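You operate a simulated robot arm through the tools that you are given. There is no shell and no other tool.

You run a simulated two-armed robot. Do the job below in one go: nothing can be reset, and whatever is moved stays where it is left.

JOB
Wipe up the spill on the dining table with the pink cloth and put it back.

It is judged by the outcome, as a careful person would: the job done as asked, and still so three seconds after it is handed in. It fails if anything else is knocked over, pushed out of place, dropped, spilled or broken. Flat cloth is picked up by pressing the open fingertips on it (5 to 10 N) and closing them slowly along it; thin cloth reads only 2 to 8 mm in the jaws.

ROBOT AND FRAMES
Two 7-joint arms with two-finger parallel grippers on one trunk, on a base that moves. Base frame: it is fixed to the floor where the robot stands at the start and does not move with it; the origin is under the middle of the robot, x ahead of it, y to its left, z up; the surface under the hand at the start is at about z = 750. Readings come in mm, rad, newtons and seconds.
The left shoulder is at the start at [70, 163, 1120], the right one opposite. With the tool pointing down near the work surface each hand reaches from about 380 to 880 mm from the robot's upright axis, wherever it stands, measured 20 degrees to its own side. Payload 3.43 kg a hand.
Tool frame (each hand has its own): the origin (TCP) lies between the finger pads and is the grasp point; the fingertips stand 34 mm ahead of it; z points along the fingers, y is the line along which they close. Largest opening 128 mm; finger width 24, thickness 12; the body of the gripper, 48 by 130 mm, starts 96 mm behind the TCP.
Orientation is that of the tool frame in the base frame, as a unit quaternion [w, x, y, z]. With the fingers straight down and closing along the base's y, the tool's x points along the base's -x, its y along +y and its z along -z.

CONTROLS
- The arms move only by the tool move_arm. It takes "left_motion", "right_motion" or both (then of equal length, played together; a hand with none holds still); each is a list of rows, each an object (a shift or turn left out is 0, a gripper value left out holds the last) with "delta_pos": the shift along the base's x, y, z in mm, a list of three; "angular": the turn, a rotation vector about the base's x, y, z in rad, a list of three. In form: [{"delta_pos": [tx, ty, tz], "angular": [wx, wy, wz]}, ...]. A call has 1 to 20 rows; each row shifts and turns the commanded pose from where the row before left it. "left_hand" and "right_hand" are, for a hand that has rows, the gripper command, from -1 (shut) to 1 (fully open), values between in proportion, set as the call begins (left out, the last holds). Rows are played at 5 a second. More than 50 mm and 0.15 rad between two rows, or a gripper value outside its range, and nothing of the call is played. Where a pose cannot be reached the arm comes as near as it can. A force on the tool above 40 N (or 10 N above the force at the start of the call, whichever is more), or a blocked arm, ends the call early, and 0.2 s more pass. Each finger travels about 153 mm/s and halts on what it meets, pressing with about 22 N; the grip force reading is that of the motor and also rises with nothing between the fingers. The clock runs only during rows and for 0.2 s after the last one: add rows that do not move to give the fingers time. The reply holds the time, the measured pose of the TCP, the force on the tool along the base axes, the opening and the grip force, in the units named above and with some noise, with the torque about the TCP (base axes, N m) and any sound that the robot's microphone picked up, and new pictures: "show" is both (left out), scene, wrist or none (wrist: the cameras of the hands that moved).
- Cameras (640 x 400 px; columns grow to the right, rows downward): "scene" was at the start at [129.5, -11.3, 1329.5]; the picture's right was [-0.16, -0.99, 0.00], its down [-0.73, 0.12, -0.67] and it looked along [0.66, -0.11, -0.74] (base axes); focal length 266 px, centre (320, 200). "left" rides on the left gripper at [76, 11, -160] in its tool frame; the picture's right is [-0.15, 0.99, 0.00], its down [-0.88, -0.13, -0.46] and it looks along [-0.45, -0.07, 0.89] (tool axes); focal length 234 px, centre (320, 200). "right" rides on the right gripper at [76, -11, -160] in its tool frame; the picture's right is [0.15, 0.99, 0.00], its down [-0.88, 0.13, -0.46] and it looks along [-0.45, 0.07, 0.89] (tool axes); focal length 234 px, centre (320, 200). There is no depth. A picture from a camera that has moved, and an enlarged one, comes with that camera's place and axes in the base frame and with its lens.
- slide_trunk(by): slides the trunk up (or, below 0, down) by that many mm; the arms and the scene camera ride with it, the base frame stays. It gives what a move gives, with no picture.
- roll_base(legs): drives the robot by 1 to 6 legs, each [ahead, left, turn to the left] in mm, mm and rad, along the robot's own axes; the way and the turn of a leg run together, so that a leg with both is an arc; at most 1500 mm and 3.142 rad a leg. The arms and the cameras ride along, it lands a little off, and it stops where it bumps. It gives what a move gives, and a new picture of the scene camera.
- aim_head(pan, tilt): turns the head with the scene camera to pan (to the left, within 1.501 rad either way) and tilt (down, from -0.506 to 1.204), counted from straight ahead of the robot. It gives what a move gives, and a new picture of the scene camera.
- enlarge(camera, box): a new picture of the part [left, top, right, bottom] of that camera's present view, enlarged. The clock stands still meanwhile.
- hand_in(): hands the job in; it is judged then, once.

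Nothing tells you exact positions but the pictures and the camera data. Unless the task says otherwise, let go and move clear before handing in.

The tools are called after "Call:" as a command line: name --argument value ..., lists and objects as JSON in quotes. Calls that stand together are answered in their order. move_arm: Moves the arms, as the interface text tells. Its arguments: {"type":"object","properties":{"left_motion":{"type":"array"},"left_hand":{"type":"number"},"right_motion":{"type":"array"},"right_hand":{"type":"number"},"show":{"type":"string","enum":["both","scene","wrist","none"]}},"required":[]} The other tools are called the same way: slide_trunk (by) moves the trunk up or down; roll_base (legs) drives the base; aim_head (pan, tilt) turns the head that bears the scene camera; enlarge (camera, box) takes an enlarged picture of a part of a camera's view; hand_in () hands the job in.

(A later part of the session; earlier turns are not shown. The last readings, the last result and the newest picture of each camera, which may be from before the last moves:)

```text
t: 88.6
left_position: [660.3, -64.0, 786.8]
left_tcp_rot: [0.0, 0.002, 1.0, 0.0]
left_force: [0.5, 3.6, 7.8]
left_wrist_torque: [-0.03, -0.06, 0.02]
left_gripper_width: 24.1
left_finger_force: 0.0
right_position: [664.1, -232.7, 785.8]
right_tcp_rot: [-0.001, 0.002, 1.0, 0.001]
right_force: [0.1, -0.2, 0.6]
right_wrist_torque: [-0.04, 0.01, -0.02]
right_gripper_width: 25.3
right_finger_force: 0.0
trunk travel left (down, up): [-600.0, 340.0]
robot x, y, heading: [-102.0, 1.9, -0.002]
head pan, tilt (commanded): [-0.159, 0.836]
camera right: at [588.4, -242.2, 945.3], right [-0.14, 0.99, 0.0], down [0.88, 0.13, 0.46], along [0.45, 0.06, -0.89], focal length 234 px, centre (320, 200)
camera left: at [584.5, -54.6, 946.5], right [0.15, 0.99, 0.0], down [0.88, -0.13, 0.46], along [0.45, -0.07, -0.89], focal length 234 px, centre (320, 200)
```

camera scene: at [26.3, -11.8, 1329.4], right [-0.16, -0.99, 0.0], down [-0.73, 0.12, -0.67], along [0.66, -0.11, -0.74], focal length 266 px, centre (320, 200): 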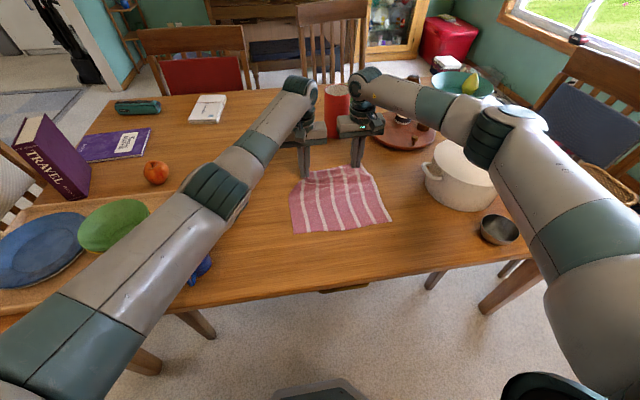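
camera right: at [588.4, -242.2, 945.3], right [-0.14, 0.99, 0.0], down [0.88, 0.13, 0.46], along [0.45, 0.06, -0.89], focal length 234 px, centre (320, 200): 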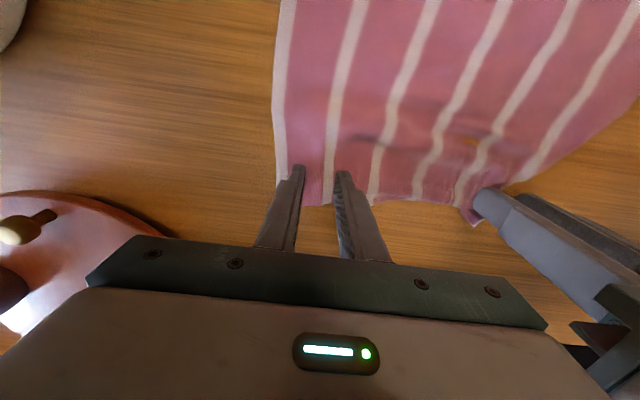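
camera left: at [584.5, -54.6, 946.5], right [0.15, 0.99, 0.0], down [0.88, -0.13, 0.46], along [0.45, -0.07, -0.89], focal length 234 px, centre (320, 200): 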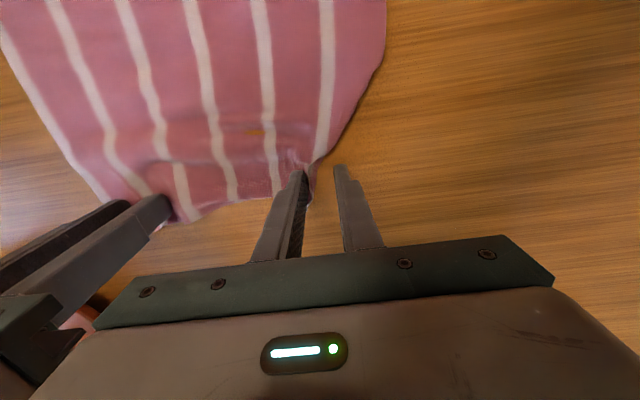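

The right corner has spread out flat, but the far-left corner is folded under. I'll raise both hands straight up to look at it properly.

Call:
move_arm --left_motion '[{"delta_pos": [0, 0, 10]}, {"delta_pos": [0, 0, 25]}, {"delta_pos": [0, 0, 35]}, {"delta_pos": [0, 10, 35]}, {"delta_pos": [0, 30, 35]}, {"delta_pos": [0, 40, 10]}, {"delta_pos": [0, 40, 0]}, {"delta_pos": [0, 0, 0]}]' --right_motion '[{"delta_pos": [0, 0, 10]}, {"delta_pos": [0, 0, 25]}, {"delta_pos": [0, 0, 35]}, {"delta_pos": [0, 0, 35]}, {"delta_pos": [0, -10, 35]}, {"delta_pos": [0, -10, 10]}, {"delta_pos": [0, 0, 0]}, {"delta_pos": [0, 0, 0]}]' --show "both"

Call:
enlarge --camera "scene" --box '[256, 140, 416, 240]'

```text
t: 90.4
left_position: [660.3, 52.0, 935.7]
left_tcp_rot: [-0.001, 0.001, 1.0, 0.001]
left_force: [0.4, 0.6, 0.7]
left_wrist_torque: [0.03, -0.01, 0.02]
left_gripper_width: 25.7
left_finger_force: 0.2
right_position: [664.3, -252.1, 935.3]
right_tcp_rot: [0.0, 0.002, 1.0, 0.001]
right_force: [-0.4, 0.1, -0.2]
right_wrist_torque: [0.04, 0.01, 0.01]
right_gripper_width: 25.8
right_finger_force: 0.0
trunk travel left (down, up): [-600.0, 340.0]
robot x, y, heading: [-102.0, 0.8, -0.005]
head pan, tilt (commanded): [-0.159, 0.836]
camera scene: at [24.8, -13.1, 1329.5], right [-0.16, -0.99, 0.0], down [-0.73, 0.12, -0.67], along [0.66, -0.11, -0.74], focal length 266 px, centre (320, 200)
camera right: at [588.7, -263.6, 1094.5], right [-0.14, 0.99, 0.0], down [0.88, 0.13, 0.46], along [0.45, 0.07, -0.89], focal length 234 px, centre (320, 200)
camera left: at [584.5, 63.0, 1096.1], right [0.15, 0.99, 0.0], down [0.88, -0.13, 0.45], along [0.45, -0.07, -0.89], focal length 234 px, centre (320, 200)
```

scene: 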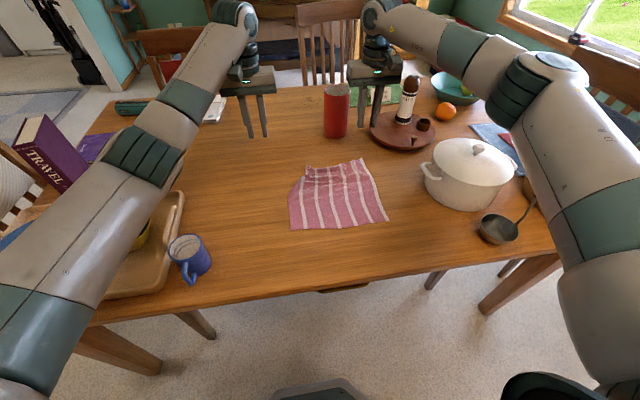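
right: 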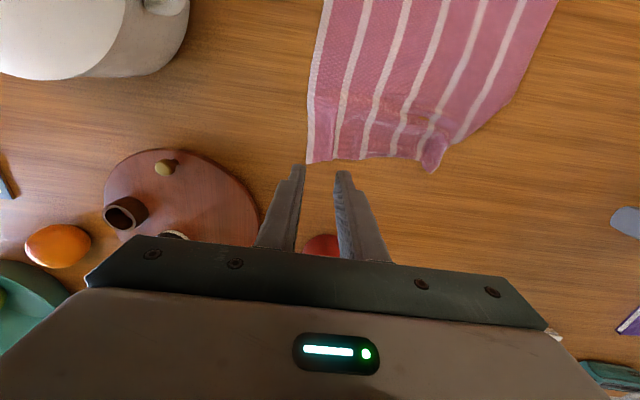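
left: 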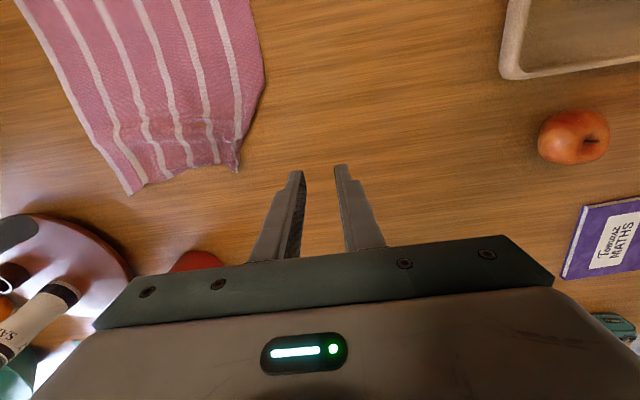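

```text
4.00 times, centred on (336, 190) of scene
camera zoom: at [24.8, -13.1, 1329.5], right [-0.16, -0.99, 0.0], down [-0.73, 0.12, -0.67], along [0.66, -0.11, -0.74], focal length 1064 px, centre (256, 240)
```

zoom: 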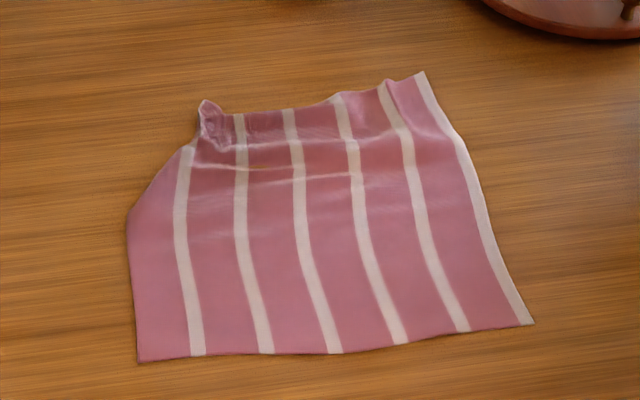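

The cloth is flat except for the far-left corner tucked under, and it sits about 85 mm too far forward (near edge at x ≈ 438 instead of 350). I'll move both hands to the near edge to slide it back with open fingertips, which should also help draw the tucked corner out.

Call:
move_arm --left_motion '[{"delta_pos": [-34, -17.5, 0]}, {"delta_pos": [-34, -17.5, 0]}, {"delta_pos": [-34, -17.5, 0]}, {"delta_pos": [-34, -17.5, 0]}, {"delta_pos": [-34, -17.5, -25]}, {"delta_pos": [-34, -17.5, -35]}, {"delta_pos": [0, 0, -40]}, {"delta_pos": [0, 0, 0]}]' --right_motion '[{"delta_pos": [-35, 5, 0]}, {"delta_pos": [-35, 5, 0]}, {"delta_pos": [-35, 5, 0]}, {"delta_pos": [-35, 5, 0]}, {"delta_pos": [-35, 6, -25]}, {"delta_pos": [-34, 6, -35]}, {"delta_pos": [0, 0, -40]}, {"delta_pos": [0, 0, 0]}]' --left_hand 0.094 --right_hand 0.094 --show "both"

```text
refused: row 6 steps farther than a row can; nothing moved
```

Call:
move_arm --left_motion '[{"delta_pos": [-34, -17.5, 0]}, {"delta_pos": [-34, -17.5, 0]}, {"delta_pos": [-34, -17.5, 0]}, {"delta_pos": [-34, -17.5, 0]}, {"delta_pos": [-34, -17.5, -20]}, {"delta_pos": [-34, -17.5, -20]}, {"delta_pos": [0, 0, -35]}, {"delta_pos": [0, 0, -25]}, {"delta_pos": [0, 0, 0]}]' --right_motion '[{"delta_pos": [-35, 5, 0]}, {"delta_pos": [-35, 5, 0]}, {"delta_pos": [-35, 5, 0]}, {"delta_pos": [-35, 5, 0]}, {"delta_pos": [-35, 6, -20]}, {"delta_pos": [-34, 6, -20]}, {"delta_pos": [0, 0, -35]}, {"delta_pos": [0, 0, -25]}, {"delta_pos": [0, 0, 0]}]' --left_hand 0.094 --right_hand 0.094 --show "both"

```text
t: 92.4
left_position: [456.3, -49.4, 835.7]
left_tcp_rot: [0.001, 0.002, 1.0, -0.001]
left_force: [0.6, -0.1, -0.6]
left_wrist_torque: [0.03, 0.01, 0.04]
left_gripper_width: 69.9
left_finger_force: 0.1
right_position: [454.7, -219.7, 834.7]
right_tcp_rot: [0.0, 0.001, 1.0, 0.0]
right_force: [-0.4, -0.3, 0.0]
right_wrist_torque: [-0.01, 0.01, -0.01]
right_gripper_width: 69.8
right_finger_force: 0.1
trunk travel left (down, up): [-600.0, 340.0]
robot x, y, heading: [-105.4, -3.2, -0.002]
head pan, tilt (commanded): [-0.159, 0.836]
camera scene: at [24.7, -11.6, 1329.6], right [-0.16, -0.99, 0.0], down [-0.73, 0.12, -0.67], along [0.66, -0.11, -0.74], focal length 266 px, centre (320, 200)
camera right: at [379.0, -230.4, 993.7], right [-0.14, 0.99, 0.0], down [0.88, 0.13, 0.46], along [0.45, 0.06, -0.89], focal length 234 px, centre (320, 200)
camera left: at [380.3, -38.6, 995.6], right [0.15, 0.99, 0.0], down [0.88, -0.13, 0.46], along [0.45, -0.07, -0.89], focal length 234 px, centre (320, 200)
```

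scene: 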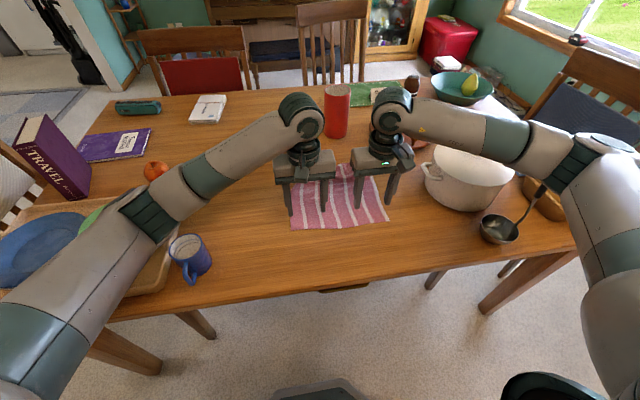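
right: 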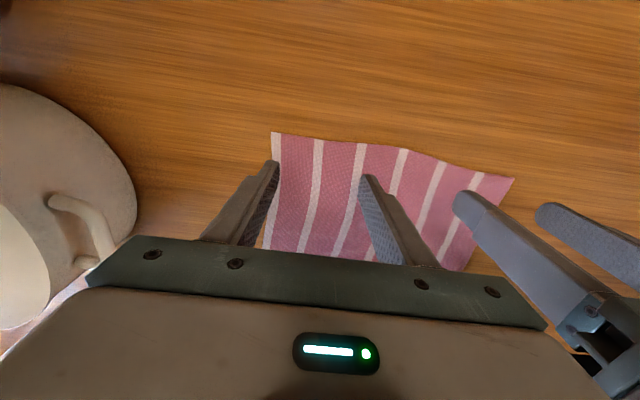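
left: 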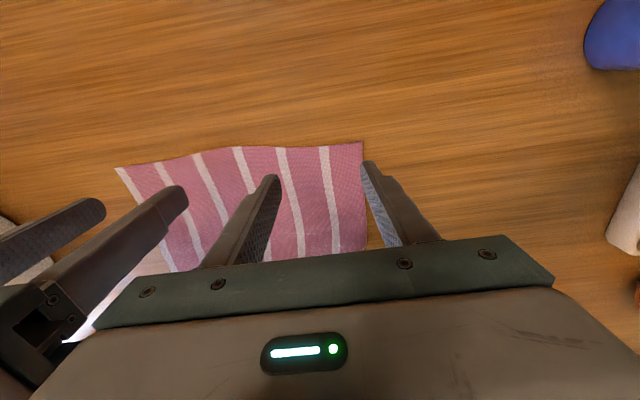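

The near edge runs from about (442,-4) to (432,-273). I'll nudge the hands to sit fully on the cloth and come down to a light press.

Call:
move_arm --left_motion '[{"delta_pos": [11, -7, 0]}, {"delta_pos": [0, 0, -25]}, {"delta_pos": [0, 0, -18]}, {"delta_pos": [0, 0, -5]}, {"delta_pos": [0, 0, 0]}]' --right_motion '[{"delta_pos": [9, 2, 0]}, {"delta_pos": [0, 0, -25]}, {"delta_pos": [0, 0, -18]}, {"delta_pos": [0, 0, -5]}, {"delta_pos": [0, 0, 0]}]' --show "none"

```text
t: 93.6
left_position: [469.7, -58.4, 788.5]
left_tcp_rot: [0.0, 0.003, 1.0, 0.0]
left_force: [-0.7, 0.0, 0.8]
left_wrist_torque: [0.0, -0.03, 0.05]
left_gripper_width: 69.9
left_finger_force: 0.0
right_position: [465.2, -218.0, 786.9]
right_tcp_rot: [0.001, 0.002, 1.0, -0.001]
right_force: [-0.2, -0.3, 0.9]
right_wrist_torque: [0.04, 0.01, 0.01]
right_gripper_width: 70.1
right_finger_force: 0.0
trunk travel left (down, up): [-600.0, 340.0]
robot x, y, heading: [-103.7, 1.9, -0.002]
head pan, tilt (commanded): [-0.159, 0.836]
```

Call:
move_arm --left_motion '[{"delta_pos": [0, 0, -1.3]}, {"delta_pos": [0, 0, -0.7]}, {"delta_pos": [0, 0, 0]}]' --right_motion '[{"delta_pos": [0, 0, -1.3]}, {"delta_pos": [0, 0, -0.7]}, {"delta_pos": [0, 0, 0]}]' --show "none"

```text
t: 94.4
left_position: [468.5, -57.6, 786.5]
left_tcp_rot: [0.0, 0.002, 1.0, 0.0]
left_force: [0.5, -0.8, -0.1]
left_wrist_torque: [0.0, 0.03, 0.01]
left_gripper_width: 69.9
left_finger_force: 0.1
right_position: [464.2, -217.7, 786.4]
right_tcp_rot: [0.0, 0.002, 1.0, -0.001]
right_force: [0.3, -0.4, 1.6]
right_wrist_torque: [-0.07, -0.03, 0.04]
right_gripper_width: 70.0
right_finger_force: 0.5
trunk travel left (down, up): [-600.0, 340.0]
robot x, y, heading: [-105.4, -0.9, -0.002]
head pan, tilt (commanded): [-0.159, 0.836]
```

Call:
move_arm --left_motion '[{"delta_pos": [0, 0, -1]}, {"delta_pos": [0, 0, -0.8]}, {"delta_pos": [0, 0, 0]}]' --right_motion '[{"delta_pos": [0, 0, -0.8]}, {"delta_pos": [0, 0, 0]}, {"delta_pos": [0, 0, 0]}]' --show "none"

```text
t: 95.2
left_position: [468.7, -57.9, 785.5]
left_tcp_rot: [0.001, 0.002, 1.0, 0.0]
left_force: [1.9, 0.9, 11.0]
left_wrist_torque: [0.42, -0.05, -0.09]
left_gripper_width: 70.2
left_finger_force: 0.3
right_position: [464.7, -217.6, 785.6]
right_tcp_rot: [0.001, 0.001, 1.0, 0.0]
right_force: [0.2, 0.2, 1.1]
right_wrist_torque: [-0.08, -0.05, 0.03]
right_gripper_width: 70.3
right_finger_force: 0.4
trunk travel left (down, up): [-600.0, 340.0]
robot x, y, heading: [-105.9, -0.2, -0.005]
head pan, tilt (commanded): [-0.159, 0.836]
```

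Left presses at 11 N, right needs about 1 mm more. Then I'll try a short 20 mm slide towards me to see whether the cloth follows.

Call:
move_arm --left_motion '[{"delta_pos": [0, 0, 0]}, {"delta_pos": [0, 0, 0]}]' --right_motion '[{"delta_pos": [0, 0, -1]}, {"delta_pos": [0, 0, 0]}]' --show "none"

Call:
move_arm --left_motion '[{"delta_pos": [-5, 0, 0]}, {"delta_pos": [-5, 0, 0]}, {"delta_pos": [-5, 0, 0]}, {"delta_pos": [-5, 0, 0]}]' --right_motion '[{"delta_pos": [-5, 0, 0]}, {"delta_pos": [-5, 0, 0]}, {"delta_pos": [-5, 0, 0]}, {"delta_pos": [-5, 0, 0]}]' --show "both"

Call:
enlarge --camera "scene" --box '[256, 140, 416, 240]'

```text
t: 95.8
left_position: [468.1, -57.6, 785.1]
left_tcp_rot: [0.001, 0.001, 1.0, 0.0]
left_force: [3.8, -0.2, 13.2]
left_wrist_torque: [0.58, -0.13, -0.13]
left_gripper_width: 70.3
left_finger_force: 0.2
right_position: [464.2, -217.5, 785.4]
right_tcp_rot: [0.001, 0.002, 1.0, 0.0]
right_force: [1.9, -0.4, 6.7]
right_wrist_torque: [-0.23, -0.04, 0.04]
right_gripper_width: 70.4
right_finger_force: 0.3
trunk travel left (down, up): [-600.0, 340.0]
robot x, y, heading: [-103.8, 0.9, 0.0]
head pan, tilt (commanded): [-0.159, 0.836]
```

```text
t: 96.8
left_position: [445.7, -58.2, 790.6]
left_tcp_rot: [0.005, 0.001, 1.0, 0.002]
left_force: [-0.7, 0.8, 0.4]
left_wrist_torque: [0.0, 0.02, 0.0]
left_gripper_width: 70.0
left_finger_force: 0.0
right_position: [440.2, -218.0, 787.4]
right_tcp_rot: [0.002, 0.002, 1.0, 0.001]
right_force: [-0.1, 0.1, -0.7]
right_wrist_torque: [0.02, -0.01, 0.03]
right_gripper_width: 70.3
right_finger_force: 0.1
trunk travel left (down, up): [-600.0, 340.0]
robot x, y, heading: [-105.6, -1.9, -0.005]
head pan, tilt (commanded): [-0.159, 0.836]
camera scene: at [16.9, -13.8, 1331.1], right [-0.16, -0.99, 0.0], down [-0.73, 0.12, -0.67], along [0.67, -0.11, -0.74], focal length 266 px, centre (320, 200)
camera right: at [363.7, -229.1, 946.5], right [-0.14, 0.99, 0.0], down [0.88, 0.13, 0.46], along [0.46, 0.07, -0.89], focal length 234 px, centre (320, 200)
camera left: at [367.6, -48.0, 949.5], right [0.15, 0.99, 0.0], down [0.88, -0.13, 0.46], along [0.46, -0.07, -0.89], focal length 234 px, centre (320, 200)
```

scene: 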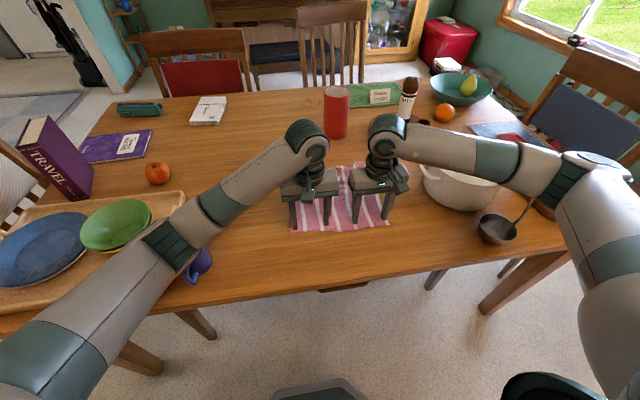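
right: 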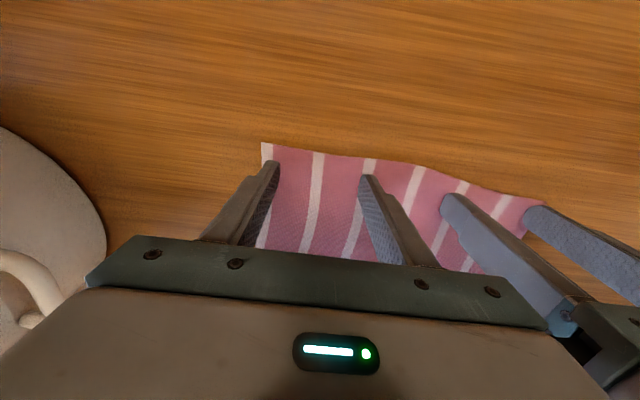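
left: 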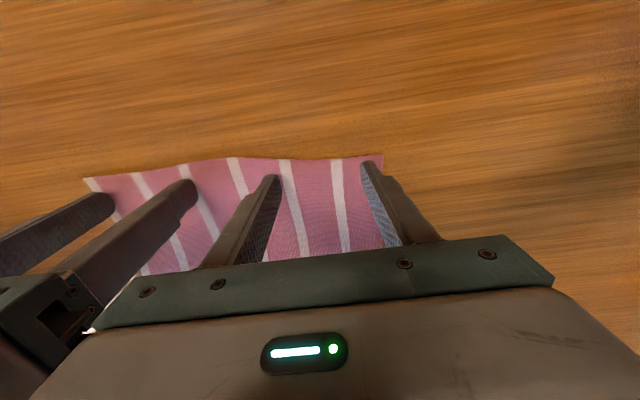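

```text
4.00 times, centred on (336, 190) of scene
camera zoom: at [16.9, -13.8, 1331.1], right [-0.16, -0.99, 0.0], down [-0.73, 0.12, -0.67], along [0.67, -0.11, -0.74], focal length 1064 px, centre (256, 240)
```

zoom: 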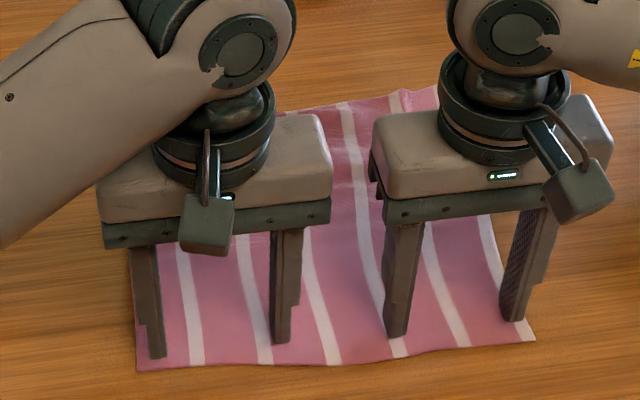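

The cloth followed by roughly 10 mm before the tips lost contact. I'll let things settle and re-check the hand heights.

Call:
move_arm --left_motion '[{"delta_pos": [0, 0, 0]}, {"delta_pos": [0, 0, 0]}, {"delta_pos": [0, 0, 0]}]' --right_motion '[{"delta_pos": [0, 0, 0]}, {"delta_pos": [0, 0, 0]}, {"delta_pos": [0, 0, 0]}]' --show "none"

```text
t: 97.6
left_position: [446.5, -59.5, 791.2]
left_tcp_rot: [0.006, 0.002, 1.0, 0.001]
left_force: [-0.2, -0.2, -1.1]
left_wrist_torque: [-0.04, 0.02, 0.02]
left_gripper_width: 70.1
left_finger_force: 0.0
right_position: [439.5, -217.9, 787.2]
right_tcp_rot: [0.003, 0.003, 1.0, 0.001]
right_force: [0.4, -0.8, -0.5]
right_wrist_torque: [-0.01, -0.01, -0.03]
right_gripper_width: 70.1
right_finger_force: 0.0
trunk travel left (down, up): [-600.0, 340.0]
robot x, y, heading: [-105.1, 0.6, -0.006]
head pan, tilt (commanded): [-0.159, 0.836]
```

The robot's trunk has pitched slightly (camera 8 mm further back, hands raised), so I want to rule out an arm touching something. I'll look at the left elbow and mug area.

Call:
enlarge --camera "scene" --box '[80, 180, 272, 300]'

Call:
enlarge --camera "scene" --box '[400, 130, 640, 280]'

Call:
enlarge --camera "scene" --box '[200, 250, 440, 400]'

```text
3.33 times, centred on (176, 240) of scene
camera zoom: at [16.8, -13.9, 1330.5], right [-0.16, -0.99, 0.0], down [-0.73, 0.12, -0.67], along [0.67, -0.11, -0.74], focal length 886 px, centre (800, 67)
```

zoom: 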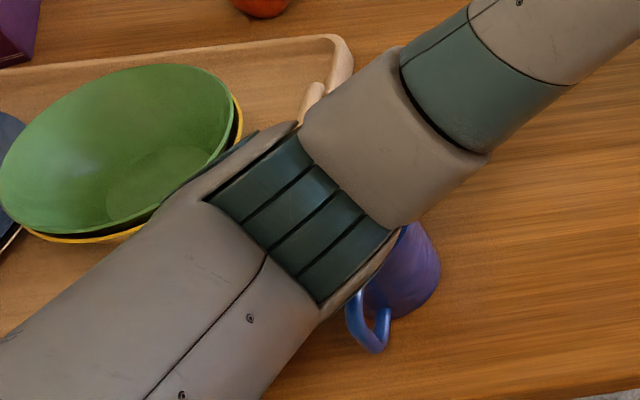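

```text
2.67 times, centred on (520, 205) of scene
camera zoom: at [16.8, -13.9, 1330.5], right [-0.16, -0.99, 0.0], down [-0.73, 0.12, -0.67], along [0.67, -0.11, -0.74], focal length 709 px, centre (-213, 187)
```

zoom: 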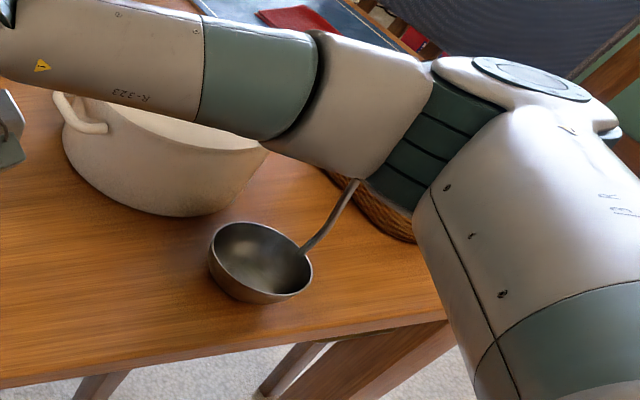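

```text
2.67 times, centred on (320, 325) of scene
camera zoom: at [16.8, -13.9, 1330.5], right [-0.16, -0.99, 0.0], down [-0.73, 0.12, -0.67], along [0.67, -0.11, -0.74], focal length 709 px, centre (320, -133)
```

zoom: 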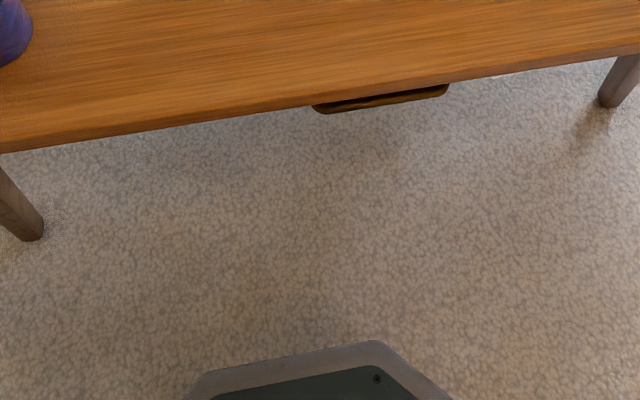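

The left elbow sits very low, right over the mug, and may be resting on it, which would explain the lifted hands. The mug looks unmoved. I'll raise the trunk straight up to get the elbows well clear.

Call:
slide_trunk --by 60

Call:
enlarge --camera "scene" --box '[80, 180, 272, 300]'

```text
t: 98.6
left_position: [448.3, -58.6, 843.0]
left_tcp_rot: [-0.001, 0.002, 1.0, 0.001]
left_force: [0.1, 0.0, 0.2]
left_wrist_torque: [0.0, -0.03, -0.01]
left_gripper_width: 70.1
left_finger_force: 0.1
right_position: [444.3, -216.8, 843.9]
right_tcp_rot: [0.0, 0.002, 1.0, 0.0]
right_force: [0.2, 1.2, -0.1]
right_wrist_torque: [-0.03, -0.01, -0.02]
right_gripper_width: 70.0
right_finger_force: 0.0
trunk travel left (down, up): [-660.0, 280.0]
robot x, y, heading: [-104.8, -1.3, 0.0]
head pan, tilt (commanded): [-0.159, 0.836]
```

```text
3.33 times, centred on (176, 240) of scene
camera zoom: at [25.1, -12.0, 1389.3], right [-0.16, -0.99, 0.0], down [-0.73, 0.12, -0.67], along [0.66, -0.11, -0.74], focal length 886 px, centre (800, 67)
```

zoom: 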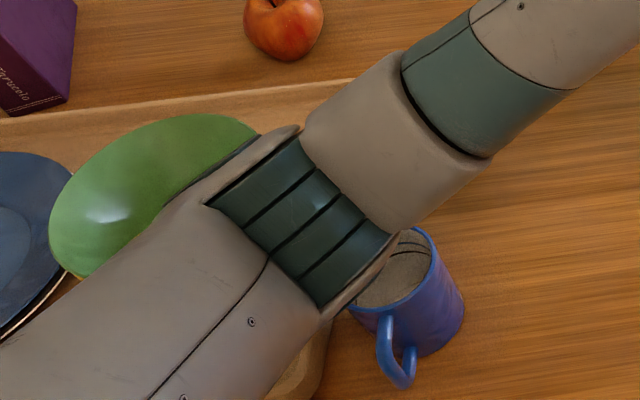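

The pitch vanished as soon as the trunk rose, so the left arm had been touching something. I'll raise further and check the bowls and mug carefully.

Call:
slide_trunk --by 140

Call:
aim_head --pan 0.4 --tilt 0.9

```text
t: 100.3
left_position: [447.9, -56.7, 984.3]
left_tcp_rot: [0.0, 0.002, 1.0, 0.0]
left_force: [-0.6, 1.2, -0.1]
left_wrist_torque: [-0.01, 0.03, -0.03]
left_gripper_width: 70.0
left_finger_force: 0.0
right_position: [445.4, -217.3, 983.9]
right_tcp_rot: [0.0, 0.001, 1.0, 0.0]
right_force: [0.3, 0.5, 0.0]
right_wrist_torque: [-0.04, -0.04, -0.01]
right_gripper_width: 69.9
right_finger_force: 0.1
trunk travel left (down, up): [-800.0, 140.0]
robot x, y, heading: [-100.0, -3.8, -0.001]
head pan, tilt (commanded): [-0.159, 0.836]
```

```text
t: 101.2
left_position: [449.2, -57.9, 983.0]
left_tcp_rot: [0.001, 0.001, 1.0, 0.0]
left_force: [0.0, -0.1, 1.1]
left_wrist_torque: [0.03, 0.04, 0.0]
left_gripper_width: 70.2
left_finger_force: 0.1
right_position: [444.2, -217.4, 983.5]
right_tcp_rot: [0.0, 0.001, 1.0, 0.0]
right_force: [0.7, 1.0, -0.5]
right_wrist_torque: [0.01, 0.02, 0.04]
right_gripper_width: 70.0
right_finger_force: 0.0
trunk travel left (down, up): [-800.0, 140.0]
robot x, y, heading: [-105.4, -1.4, -0.005]
head pan, tilt (commanded): [0.4, 0.901]
camera scene: at [16.6, 30.0, 1524.5], right [0.39, -0.92, 0.0], down [-0.72, -0.3, -0.62], along [0.57, 0.24, -0.78], focal length 266 px, centre (320, 200)
```

scene: 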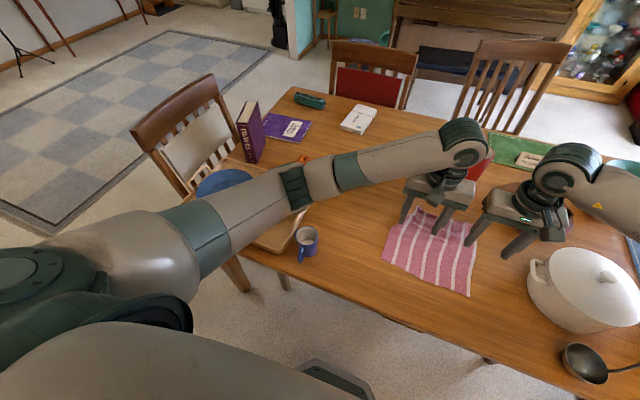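

My forearm hides the bowls. I'll lift the left hand high and swing it left above the tray area to look down with its wrist camera.

Call:
move_arm --left_motion '[{"delta_pos": [0, 0, 45]}, {"delta_pos": [0, 0, 45]}, {"delta_pos": [0, 0, 45]}, {"delta_pos": [0, 0, 45]}, {"delta_pos": [0, 45, 0]}, {"delta_pos": [0, 45, 0]}, {"delta_pos": [0, 45, 0]}, {"delta_pos": [0, 45, 0]}, {"delta_pos": [0, 45, 0]}, {"delta_pos": [0, 45, 0]}, {"delta_pos": [0, 0, 0]}]' --show "both"

```text
t: 103.6
left_position: [449.1, 209.3, 1162.8]
left_tcp_rot: [0.0, 0.002, 1.0, 0.001]
left_force: [-1.0, -0.5, -0.6]
left_wrist_torque: [0.01, 0.0, 0.0]
left_gripper_width: 69.9
left_finger_force: 0.0
right_position: [444.6, -217.1, 983.8]
right_tcp_rot: [0.0, 0.002, 1.0, 0.0]
right_force: [0.2, -0.9, -1.0]
right_wrist_torque: [0.02, 0.02, 0.01]
right_gripper_width: 70.3
right_finger_force: 0.0
trunk travel left (down, up): [-800.0, 140.0]
robot x, y, heading: [-107.6, -2.7, -0.007]
head pan, tilt (commanded): [0.4, 0.901]
camera scene: at [17.2, 29.1, 1524.5], right [0.39, -0.92, 0.0], down [-0.72, -0.3, -0.62], along [0.57, 0.24, -0.78], focal length 266 px, centre (320, 200)
camera left: at [373.5, 221.3, 1323.4], right [0.15, 0.99, 0.0], down [0.88, -0.13, 0.45], along [0.45, -0.07, -0.89], focal length 234 px, centre (320, 200)
```

scene: 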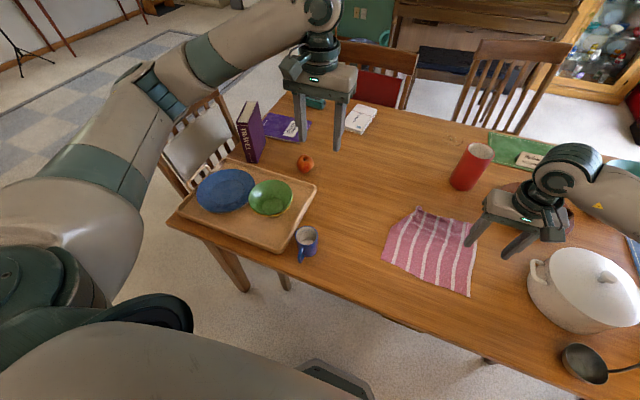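
left: 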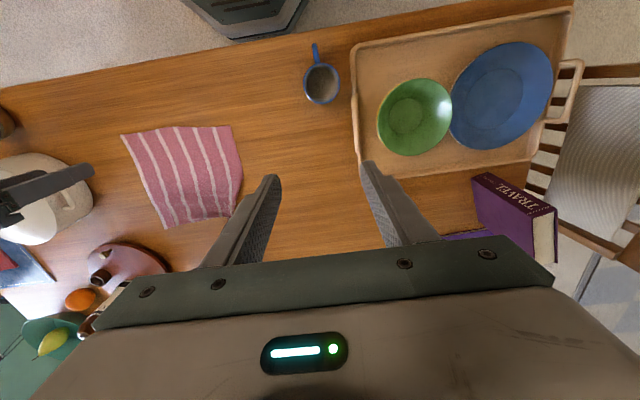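

The mug, tray, plate and bowls all appear upright. I'll zoom in to compare with the start.

Call:
enlarge --camera "scene" --box '[160, 130, 352, 250]'

Call:
enlarge --camera "left" --box '[290, 0, 610, 200]'

```text
3.33 times, centred on (256, 190) of scene
camera zoom: at [17.2, 29.1, 1524.5], right [0.39, -0.92, 0.0], down [-0.72, -0.3, -0.62], along [0.57, 0.24, -0.78], focal length 886 px, centre (533, 233)
```

zoom: 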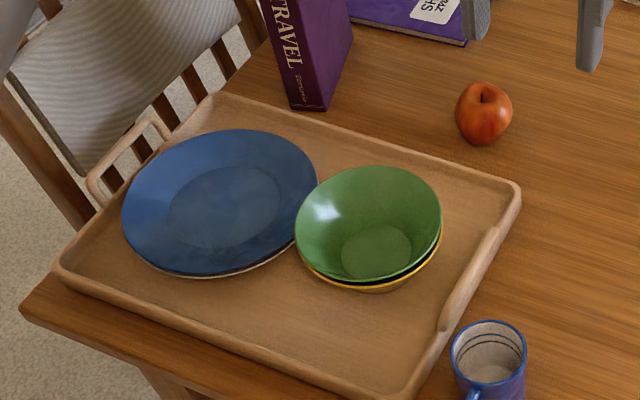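

```text
2.00 times, centred on (450, 100) of left
camera zoom: at [373.5, 221.3, 1323.4], right [0.15, 0.99, 0.0], down [0.88, -0.13, 0.45], along [0.45, -0.07, -0.89], focal length 468 px, centre (60, 400)
```

zoom: 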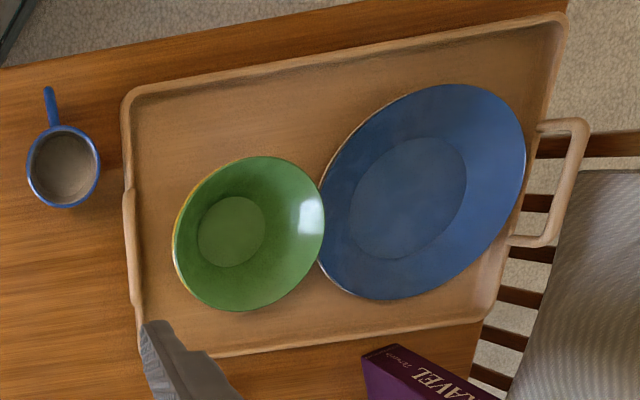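

Everything on the left is upright and in its original place (mug, tray corner and bowl positions agree with the start within error). With the trunk 200 mm higher the elbows are clear, so I'll bring the left hand back over the cloth and aim the head at it.

Call:
move_arm --left_motion '[{"delta_pos": [0, -45, 0]}, {"delta_pos": [0, -45, 0]}, {"delta_pos": [0, -45, 0]}, {"delta_pos": [0, -45, 0]}, {"delta_pos": [0, -45, 0]}, {"delta_pos": [0, -43, 0]}, {"delta_pos": [0, 0, -45]}, {"delta_pos": [0, 0, -45]}, {"delta_pos": [0, 0, -45]}, {"delta_pos": [0, 0, -45]}, {"delta_pos": [0, 0, 0]}]' --show "none"

Call:
aim_head --pan -0.2 --tilt 0.95

```text
t: 106.0
left_position: [447.8, -56.1, 984.5]
left_tcp_rot: [0.001, 0.002, 1.0, 0.001]
left_force: [0.0, -0.2, 1.2]
left_wrist_torque: [0.02, 0.0, 0.03]
left_gripper_width: 69.7
left_finger_force: 0.1
right_position: [444.4, -216.9, 984.1]
right_tcp_rot: [0.0, 0.002, 1.0, -0.001]
right_force: [-0.5, -0.4, 0.9]
right_wrist_torque: [0.01, 0.01, -0.01]
right_gripper_width: 70.0
right_finger_force: 0.0
trunk travel left (down, up): [-800.0, 140.0]
robot x, y, heading: [-105.7, -0.4, -0.002]
head pan, tilt (commanded): [0.4, 0.901]
```

```text
t: 107.0
left_position: [448.6, -56.4, 984.5]
left_tcp_rot: [0.0, 0.002, 1.0, 0.0]
left_force: [0.5, 0.2, -1.0]
left_wrist_torque: [-0.02, 0.01, -0.02]
left_gripper_width: 70.0
left_finger_force: 0.3
right_position: [444.6, -217.5, 984.2]
right_tcp_rot: [0.0, 0.002, 1.0, 0.0]
right_force: [-0.1, -0.1, -0.5]
right_wrist_torque: [-0.02, -0.02, 0.02]
right_gripper_width: 70.2
right_finger_force: 0.0
trunk travel left (down, up): [-800.0, 140.0]
robot x, y, heading: [-103.2, -1.4, -0.001]
head pan, tilt (commanded): [-0.201, 0.949]
camera scene: at [18.2, -13.7, 1520.9], right [-0.2, -0.98, 0.0], down [-0.8, 0.16, -0.58], along [0.57, -0.12, -0.81], focal length 266 px, centre (320, 200)
```

scene: 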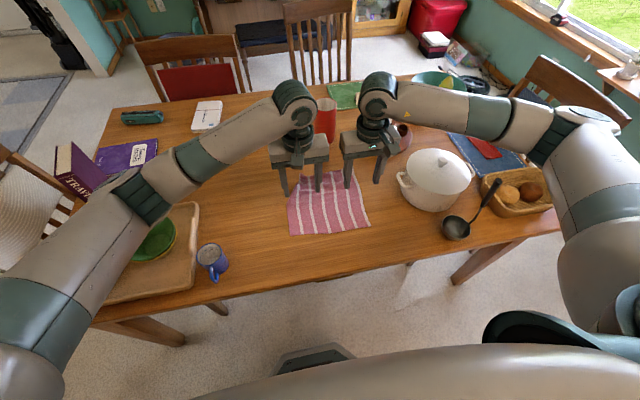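

Clear view of all objects. I'll lower both hands onto the near edge again in stages, watching the elbow clearance.

Call:
move_arm --left_motion '[{"delta_pos": [4, -1, -45]}, {"delta_pos": [0, 0, -45]}, {"delta_pos": [0, 0, -45]}, {"delta_pos": [0, 0, -30]}, {"delta_pos": [0, 0, -20]}, {"delta_pos": [0, 0, 0]}]' --right_motion '[{"delta_pos": [0, 0, -45]}, {"delta_pos": [0, 0, -45]}, {"delta_pos": [0, 0, -45]}, {"delta_pos": [0, 0, -30]}, {"delta_pos": [0, 0, -20]}, {"delta_pos": [0, 0, 0]}]' --show "both"

```text
t: 108.4
left_position: [452.5, -54.3, 799.3]
left_tcp_rot: [0.0, 0.001, 1.0, 0.0]
left_force: [0.0, 0.6, 0.0]
left_wrist_torque: [-0.01, 0.01, 0.01]
left_gripper_width: 70.0
left_finger_force: 0.1
right_position: [442.1, -216.2, 799.6]
right_tcp_rot: [0.0, 0.002, 1.0, 0.0]
right_force: [-0.5, 0.6, -0.8]
right_wrist_torque: [0.01, 0.0, -0.02]
right_gripper_width: 70.0
right_finger_force: 0.0
trunk travel left (down, up): [-800.0, 140.0]
robot x, y, heading: [-104.5, -2.9, -0.002]
head pan, tilt (commanded): [-0.201, 0.949]
camera scene: at [18.1, -13.6, 1520.9], right [-0.2, -0.98, 0.0], down [-0.8, 0.16, -0.58], along [0.57, -0.12, -0.81], focal length 266 px, centre (320, 200)
camera right: at [367.2, -226.6, 959.0], right [-0.14, 0.99, 0.0], down [0.88, 0.13, 0.46], along [0.45, 0.06, -0.89], focal length 234 px, centre (320, 200)
camera left: at [376.5, -44.7, 959.6], right [0.15, 0.99, 0.0], down [0.88, -0.13, 0.46], along [0.45, -0.07, -0.89], focal length 234 px, centre (320, 200)
```

scene: 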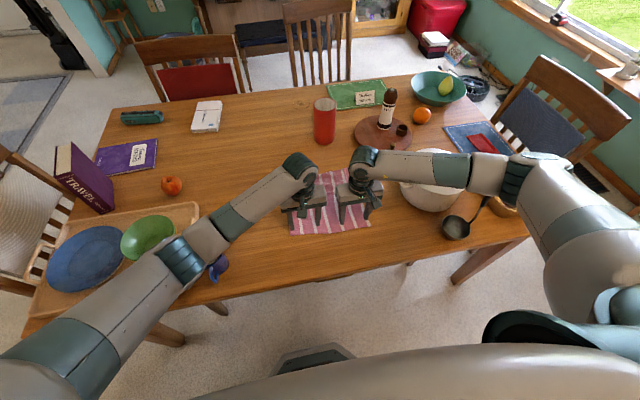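
right: 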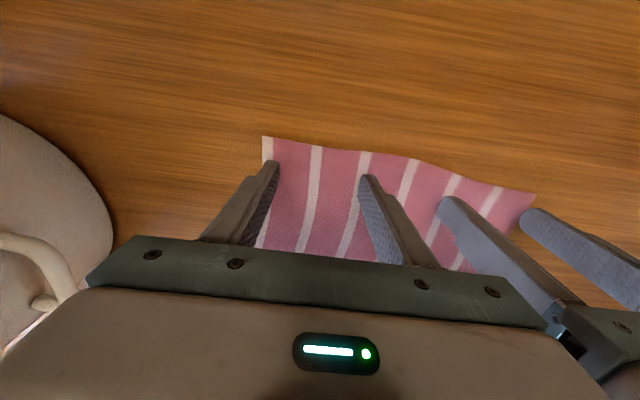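
left: 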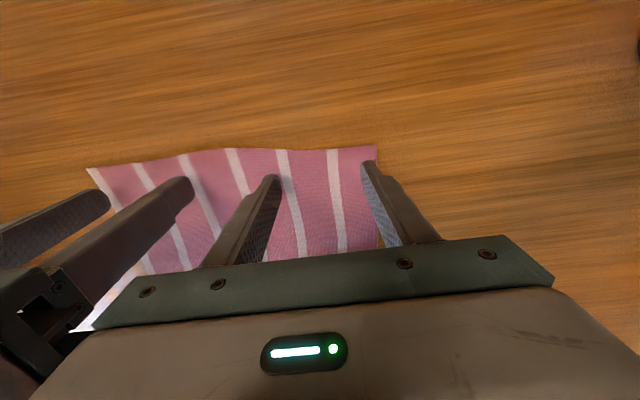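

The elbows are now high, around z 1030. I'll press down on the cloth with both hands.

Call:
move_arm --left_motion '[{"delta_pos": [0, 0, -8]}, {"delta_pos": [0, 0, -4]}, {"delta_pos": [0, 0, -2]}, {"delta_pos": [0, 0, 0]}]' --right_motion '[{"delta_pos": [0, 0, -8]}, {"delta_pos": [0, 0, -4]}, {"delta_pos": [0, 0, -2]}, {"delta_pos": [0, 0, 0]}]' --show "none"

```text
t: 109.4
left_position: [451.1, -56.0, 785.6]
left_tcp_rot: [0.0, 0.002, 1.0, -0.001]
left_force: [0.0, -0.7, 3.3]
left_wrist_torque: [0.08, -0.02, 0.0]
left_gripper_width: 70.1
left_finger_force: 0.1
right_position: [443.6, -216.1, 784.7]
right_tcp_rot: [0.0, 0.002, 1.0, 0.0]
right_force: [-0.4, -0.8, 3.8]
right_wrist_torque: [-0.11, 0.05, -0.02]
right_gripper_width: 70.2
right_finger_force: 0.1
trunk travel left (down, up): [-800.0, 140.0]
robot x, y, heading: [-105.3, -1.9, -0.005]
head pan, tilt (commanded): [-0.201, 0.949]
```

Contact at about 3.5 N each. I'll add a little pressure and slide 20 mm towards me.

Call:
move_arm --left_motion '[{"delta_pos": [0, 0, -1]}, {"delta_pos": [-4, 0, 0]}, {"delta_pos": [-4, 0, 0]}, {"delta_pos": [-4, 0, 0]}, {"delta_pos": [-4, 0, 0]}, {"delta_pos": [-4, 0, 0]}]' --right_motion '[{"delta_pos": [0, 0, -1]}, {"delta_pos": [-4, 0, 0]}, {"delta_pos": [-4, 0, 0]}, {"delta_pos": [-4, 0, 0]}, {"delta_pos": [-4, 0, 0]}, {"delta_pos": [-4, 0, 0]}]' --show "wrist"

```text
t: 110.8
left_position: [431.1, -58.0, 785.5]
left_tcp_rot: [0.002, 0.001, 1.0, 0.0]
left_force: [4.3, -0.3, 17.2]
left_wrist_torque: [0.61, -0.06, -0.13]
left_gripper_width: 70.0
left_finger_force: 0.2
right_position: [424.3, -217.1, 785.9]
right_tcp_rot: [0.002, 0.002, 1.0, 0.001]
right_force: [0.7, -0.1, 4.6]
right_wrist_torque: [-0.1, -0.04, 0.07]
right_gripper_width: 69.6
right_finger_force: 0.1
trunk travel left (down, up): [-800.0, 140.0]
robot x, y, heading: [-107.5, 1.9, -0.002]
head pan, tilt (commanded): [-0.201, 0.949]
camera right: at [348.6, -227.4, 944.8], right [-0.14, 0.99, 0.0], down [0.88, 0.13, 0.46], along [0.45, 0.06, -0.89], focal length 234 px, centre (320, 200)
camera left: at [354.6, -46.7, 944.8], right [0.15, 0.99, 0.0], down [0.88, -0.13, 0.46], along [0.45, -0.07, -0.89], focal length 234 px, centre (320, 200)
```

right: 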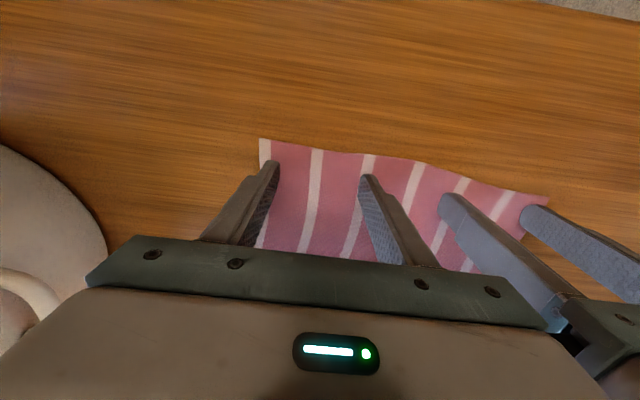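
left: 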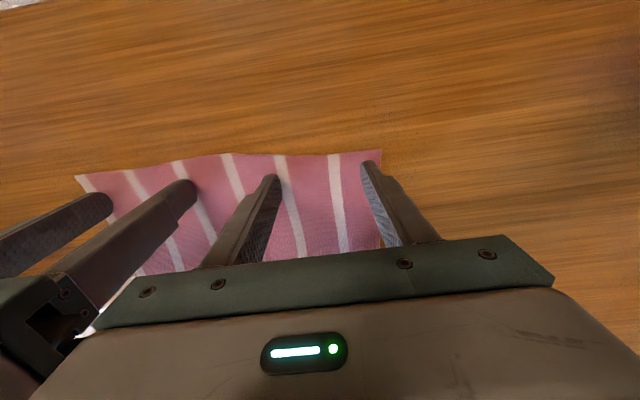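

The cloth follows the fingertips fully. I'll continue sliding, in two stages.

Call:
move_arm --left_motion '[{"delta_pos": [-4.1, 0, 0.4]}, {"delta_pos": [-4.1, 0, 0]}, {"delta_pos": [-4.1, 0, 0]}, {"delta_pos": [-4.1, 0, 0]}, {"delta_pos": [-4.1, 0, 0]}, {"delta_pos": [-4.1, 0, 0]}, {"delta_pos": [-4.1, 0, 0]}]' --right_motion '[{"delta_pos": [-3.6, 0, -0.4]}, {"delta_pos": [-3.6, 0, 0]}, {"delta_pos": [-3.6, 0, 0]}, {"delta_pos": [-3.6, 0, 0]}, {"delta_pos": [-3.6, 0, 0]}, {"delta_pos": [-3.6, 0, 0]}, {"delta_pos": [-3.6, 0, 0]}]' --show "both"

```text
t: 112.4
left_position: [402.2, -57.0, 784.0]
left_tcp_rot: [0.001, 0.002, 1.0, 0.0]
left_force: [4.6, -0.9, 15.1]
left_wrist_torque: [0.53, -0.09, -0.1]
left_gripper_width: 70.1
left_finger_force: 0.0
right_position: [398.1, -217.1, 786.3]
right_tcp_rot: [0.0, 0.001, 1.0, -0.001]
right_force: [3.7, 0.1, 13.8]
right_wrist_torque: [-0.27, -0.08, 0.12]
right_gripper_width: 69.9
right_finger_force: 0.0
trunk travel left (down, up): [-800.0, 140.0]
robot x, y, heading: [-103.4, 0.8, -0.001]
head pan, tilt (commanded): [-0.201, 0.949]
camera scene: at [16.1, -13.0, 1521.1], right [-0.2, -0.98, 0.0], down [-0.8, 0.16, -0.58], along [0.57, -0.12, -0.81], focal length 266 px, centre (320, 200)
camera right: at [323.0, -227.2, 944.6], right [-0.14, 0.99, 0.0], down [0.88, 0.13, 0.46], along [0.45, 0.06, -0.89], focal length 234 px, centre (320, 200)
camera left: at [325.8, -45.6, 945.0], right [0.15, 0.99, 0.0], down [0.88, -0.13, 0.46], along [0.45, -0.07, -0.89], focal length 234 px, centre (320, 200)
```

scene: 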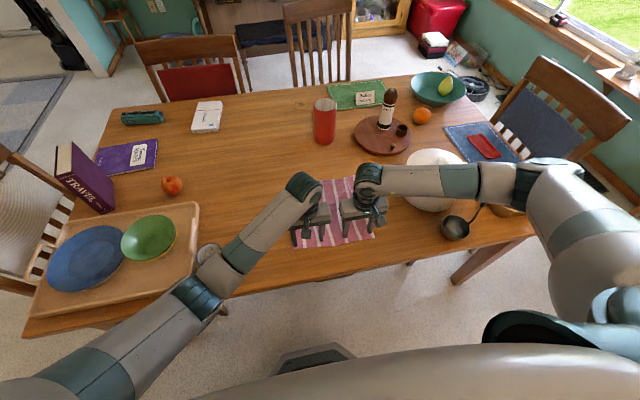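
right: 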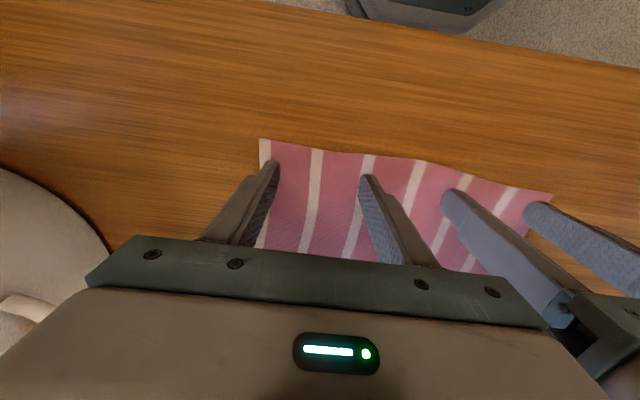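
left: 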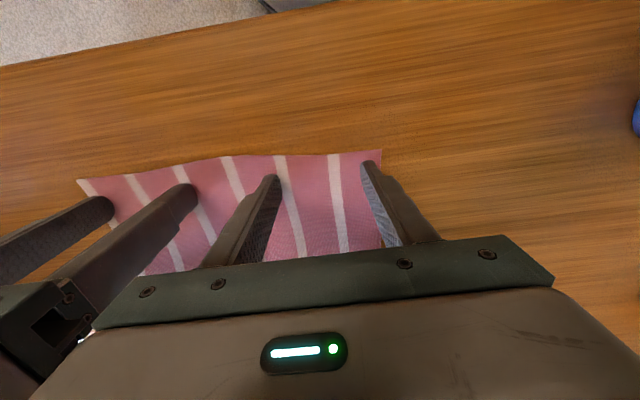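

It slides evenly; the near edge is now at about x 384 (left) and 371 (right). One more stage of about 28 mm will bring it to its original line.

Call:
move_arm --left_motion '[{"delta_pos": [-4.1, 0, 0.2]}, {"delta_pos": [-4.1, 0, 0]}, {"delta_pos": [-4.1, 0, 0]}, {"delta_pos": [-4.1, 0, 0]}, {"delta_pos": [-4.1, 0, 0]}, {"delta_pos": [-4.1, 0, 0]}, {"delta_pos": [-4.1, 0, 0]}]' --right_motion '[{"delta_pos": [-3.6, 0, 0.2]}, {"delta_pos": [-3.6, 0, 0]}, {"delta_pos": [-3.6, 0, 0]}, {"delta_pos": [-3.6, 0, 0]}, {"delta_pos": [-3.6, 0, 0]}, {"delta_pos": [-3.6, 0, 0]}, {"delta_pos": [-3.6, 0, 0]}]' --show "both"

```text
t: 114.0
left_position: [373.2, -55.7, 784.6]
left_tcp_rot: [0.0, 0.002, 1.0, 0.001]
left_force: [2.0, -0.5, 6.3]
left_wrist_torque: [0.2, -0.06, -0.02]
left_gripper_width: 69.7
left_finger_force: 0.2
right_position: [373.9, -219.1, 785.2]
right_tcp_rot: [0.001, 0.002, 1.0, -0.001]
right_force: [5.0, 1.6, 21.2]
right_wrist_torque: [-0.32, -0.13, 0.07]
right_gripper_width: 70.0
right_finger_force: 0.0
trunk travel left (down, up): [-800.0, 140.0]
robot x, y, heading: [-102.3, 2.6, -0.001]
head pan, tilt (commanded): [-0.201, 0.949]
camera scene: at [16.4, -12.8, 1521.1], right [-0.2, -0.98, 0.0], down [-0.8, 0.16, -0.58], along [0.57, -0.12, -0.81], focal length 266 px, centre (320, 200)
camera right: at [297.9, -227.6, 944.6], right [-0.14, 0.99, 0.0], down [0.88, 0.13, 0.46], along [0.45, 0.06, -0.89], focal length 234 px, centre (320, 200)
camera left: at [297.0, -45.1, 945.1], right [0.15, 0.99, 0.0], down [0.88, -0.13, 0.46], along [0.45, -0.07, -0.89], focal length 234 px, centre (320, 200)
```

scene: 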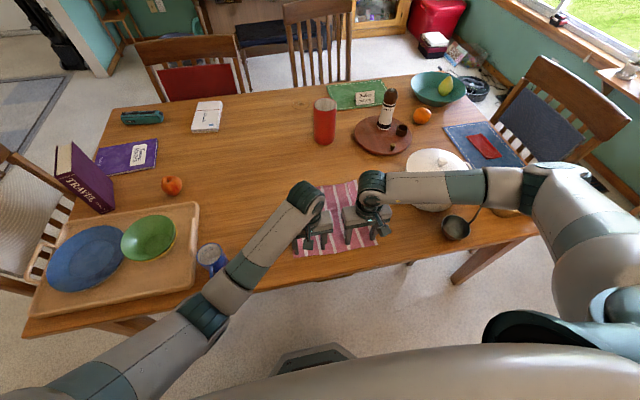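
right: 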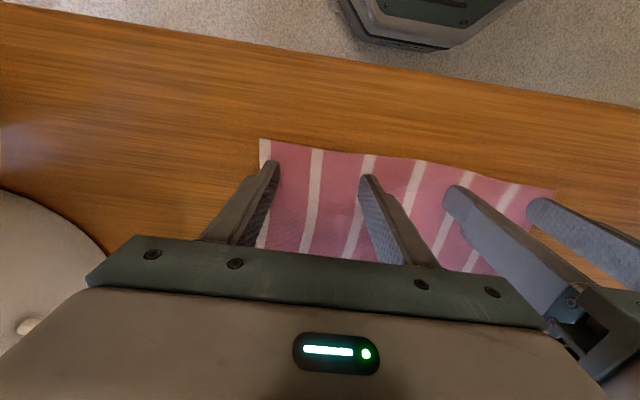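
left: 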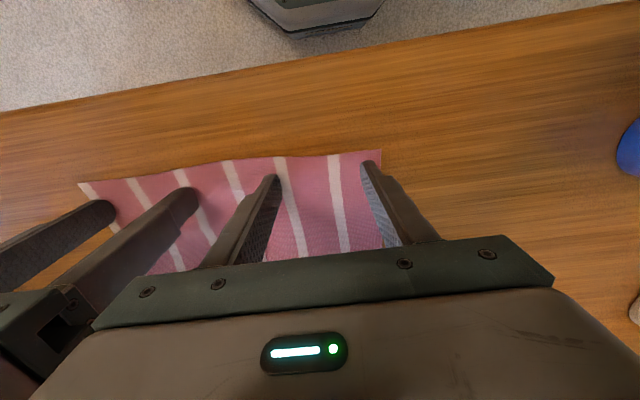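

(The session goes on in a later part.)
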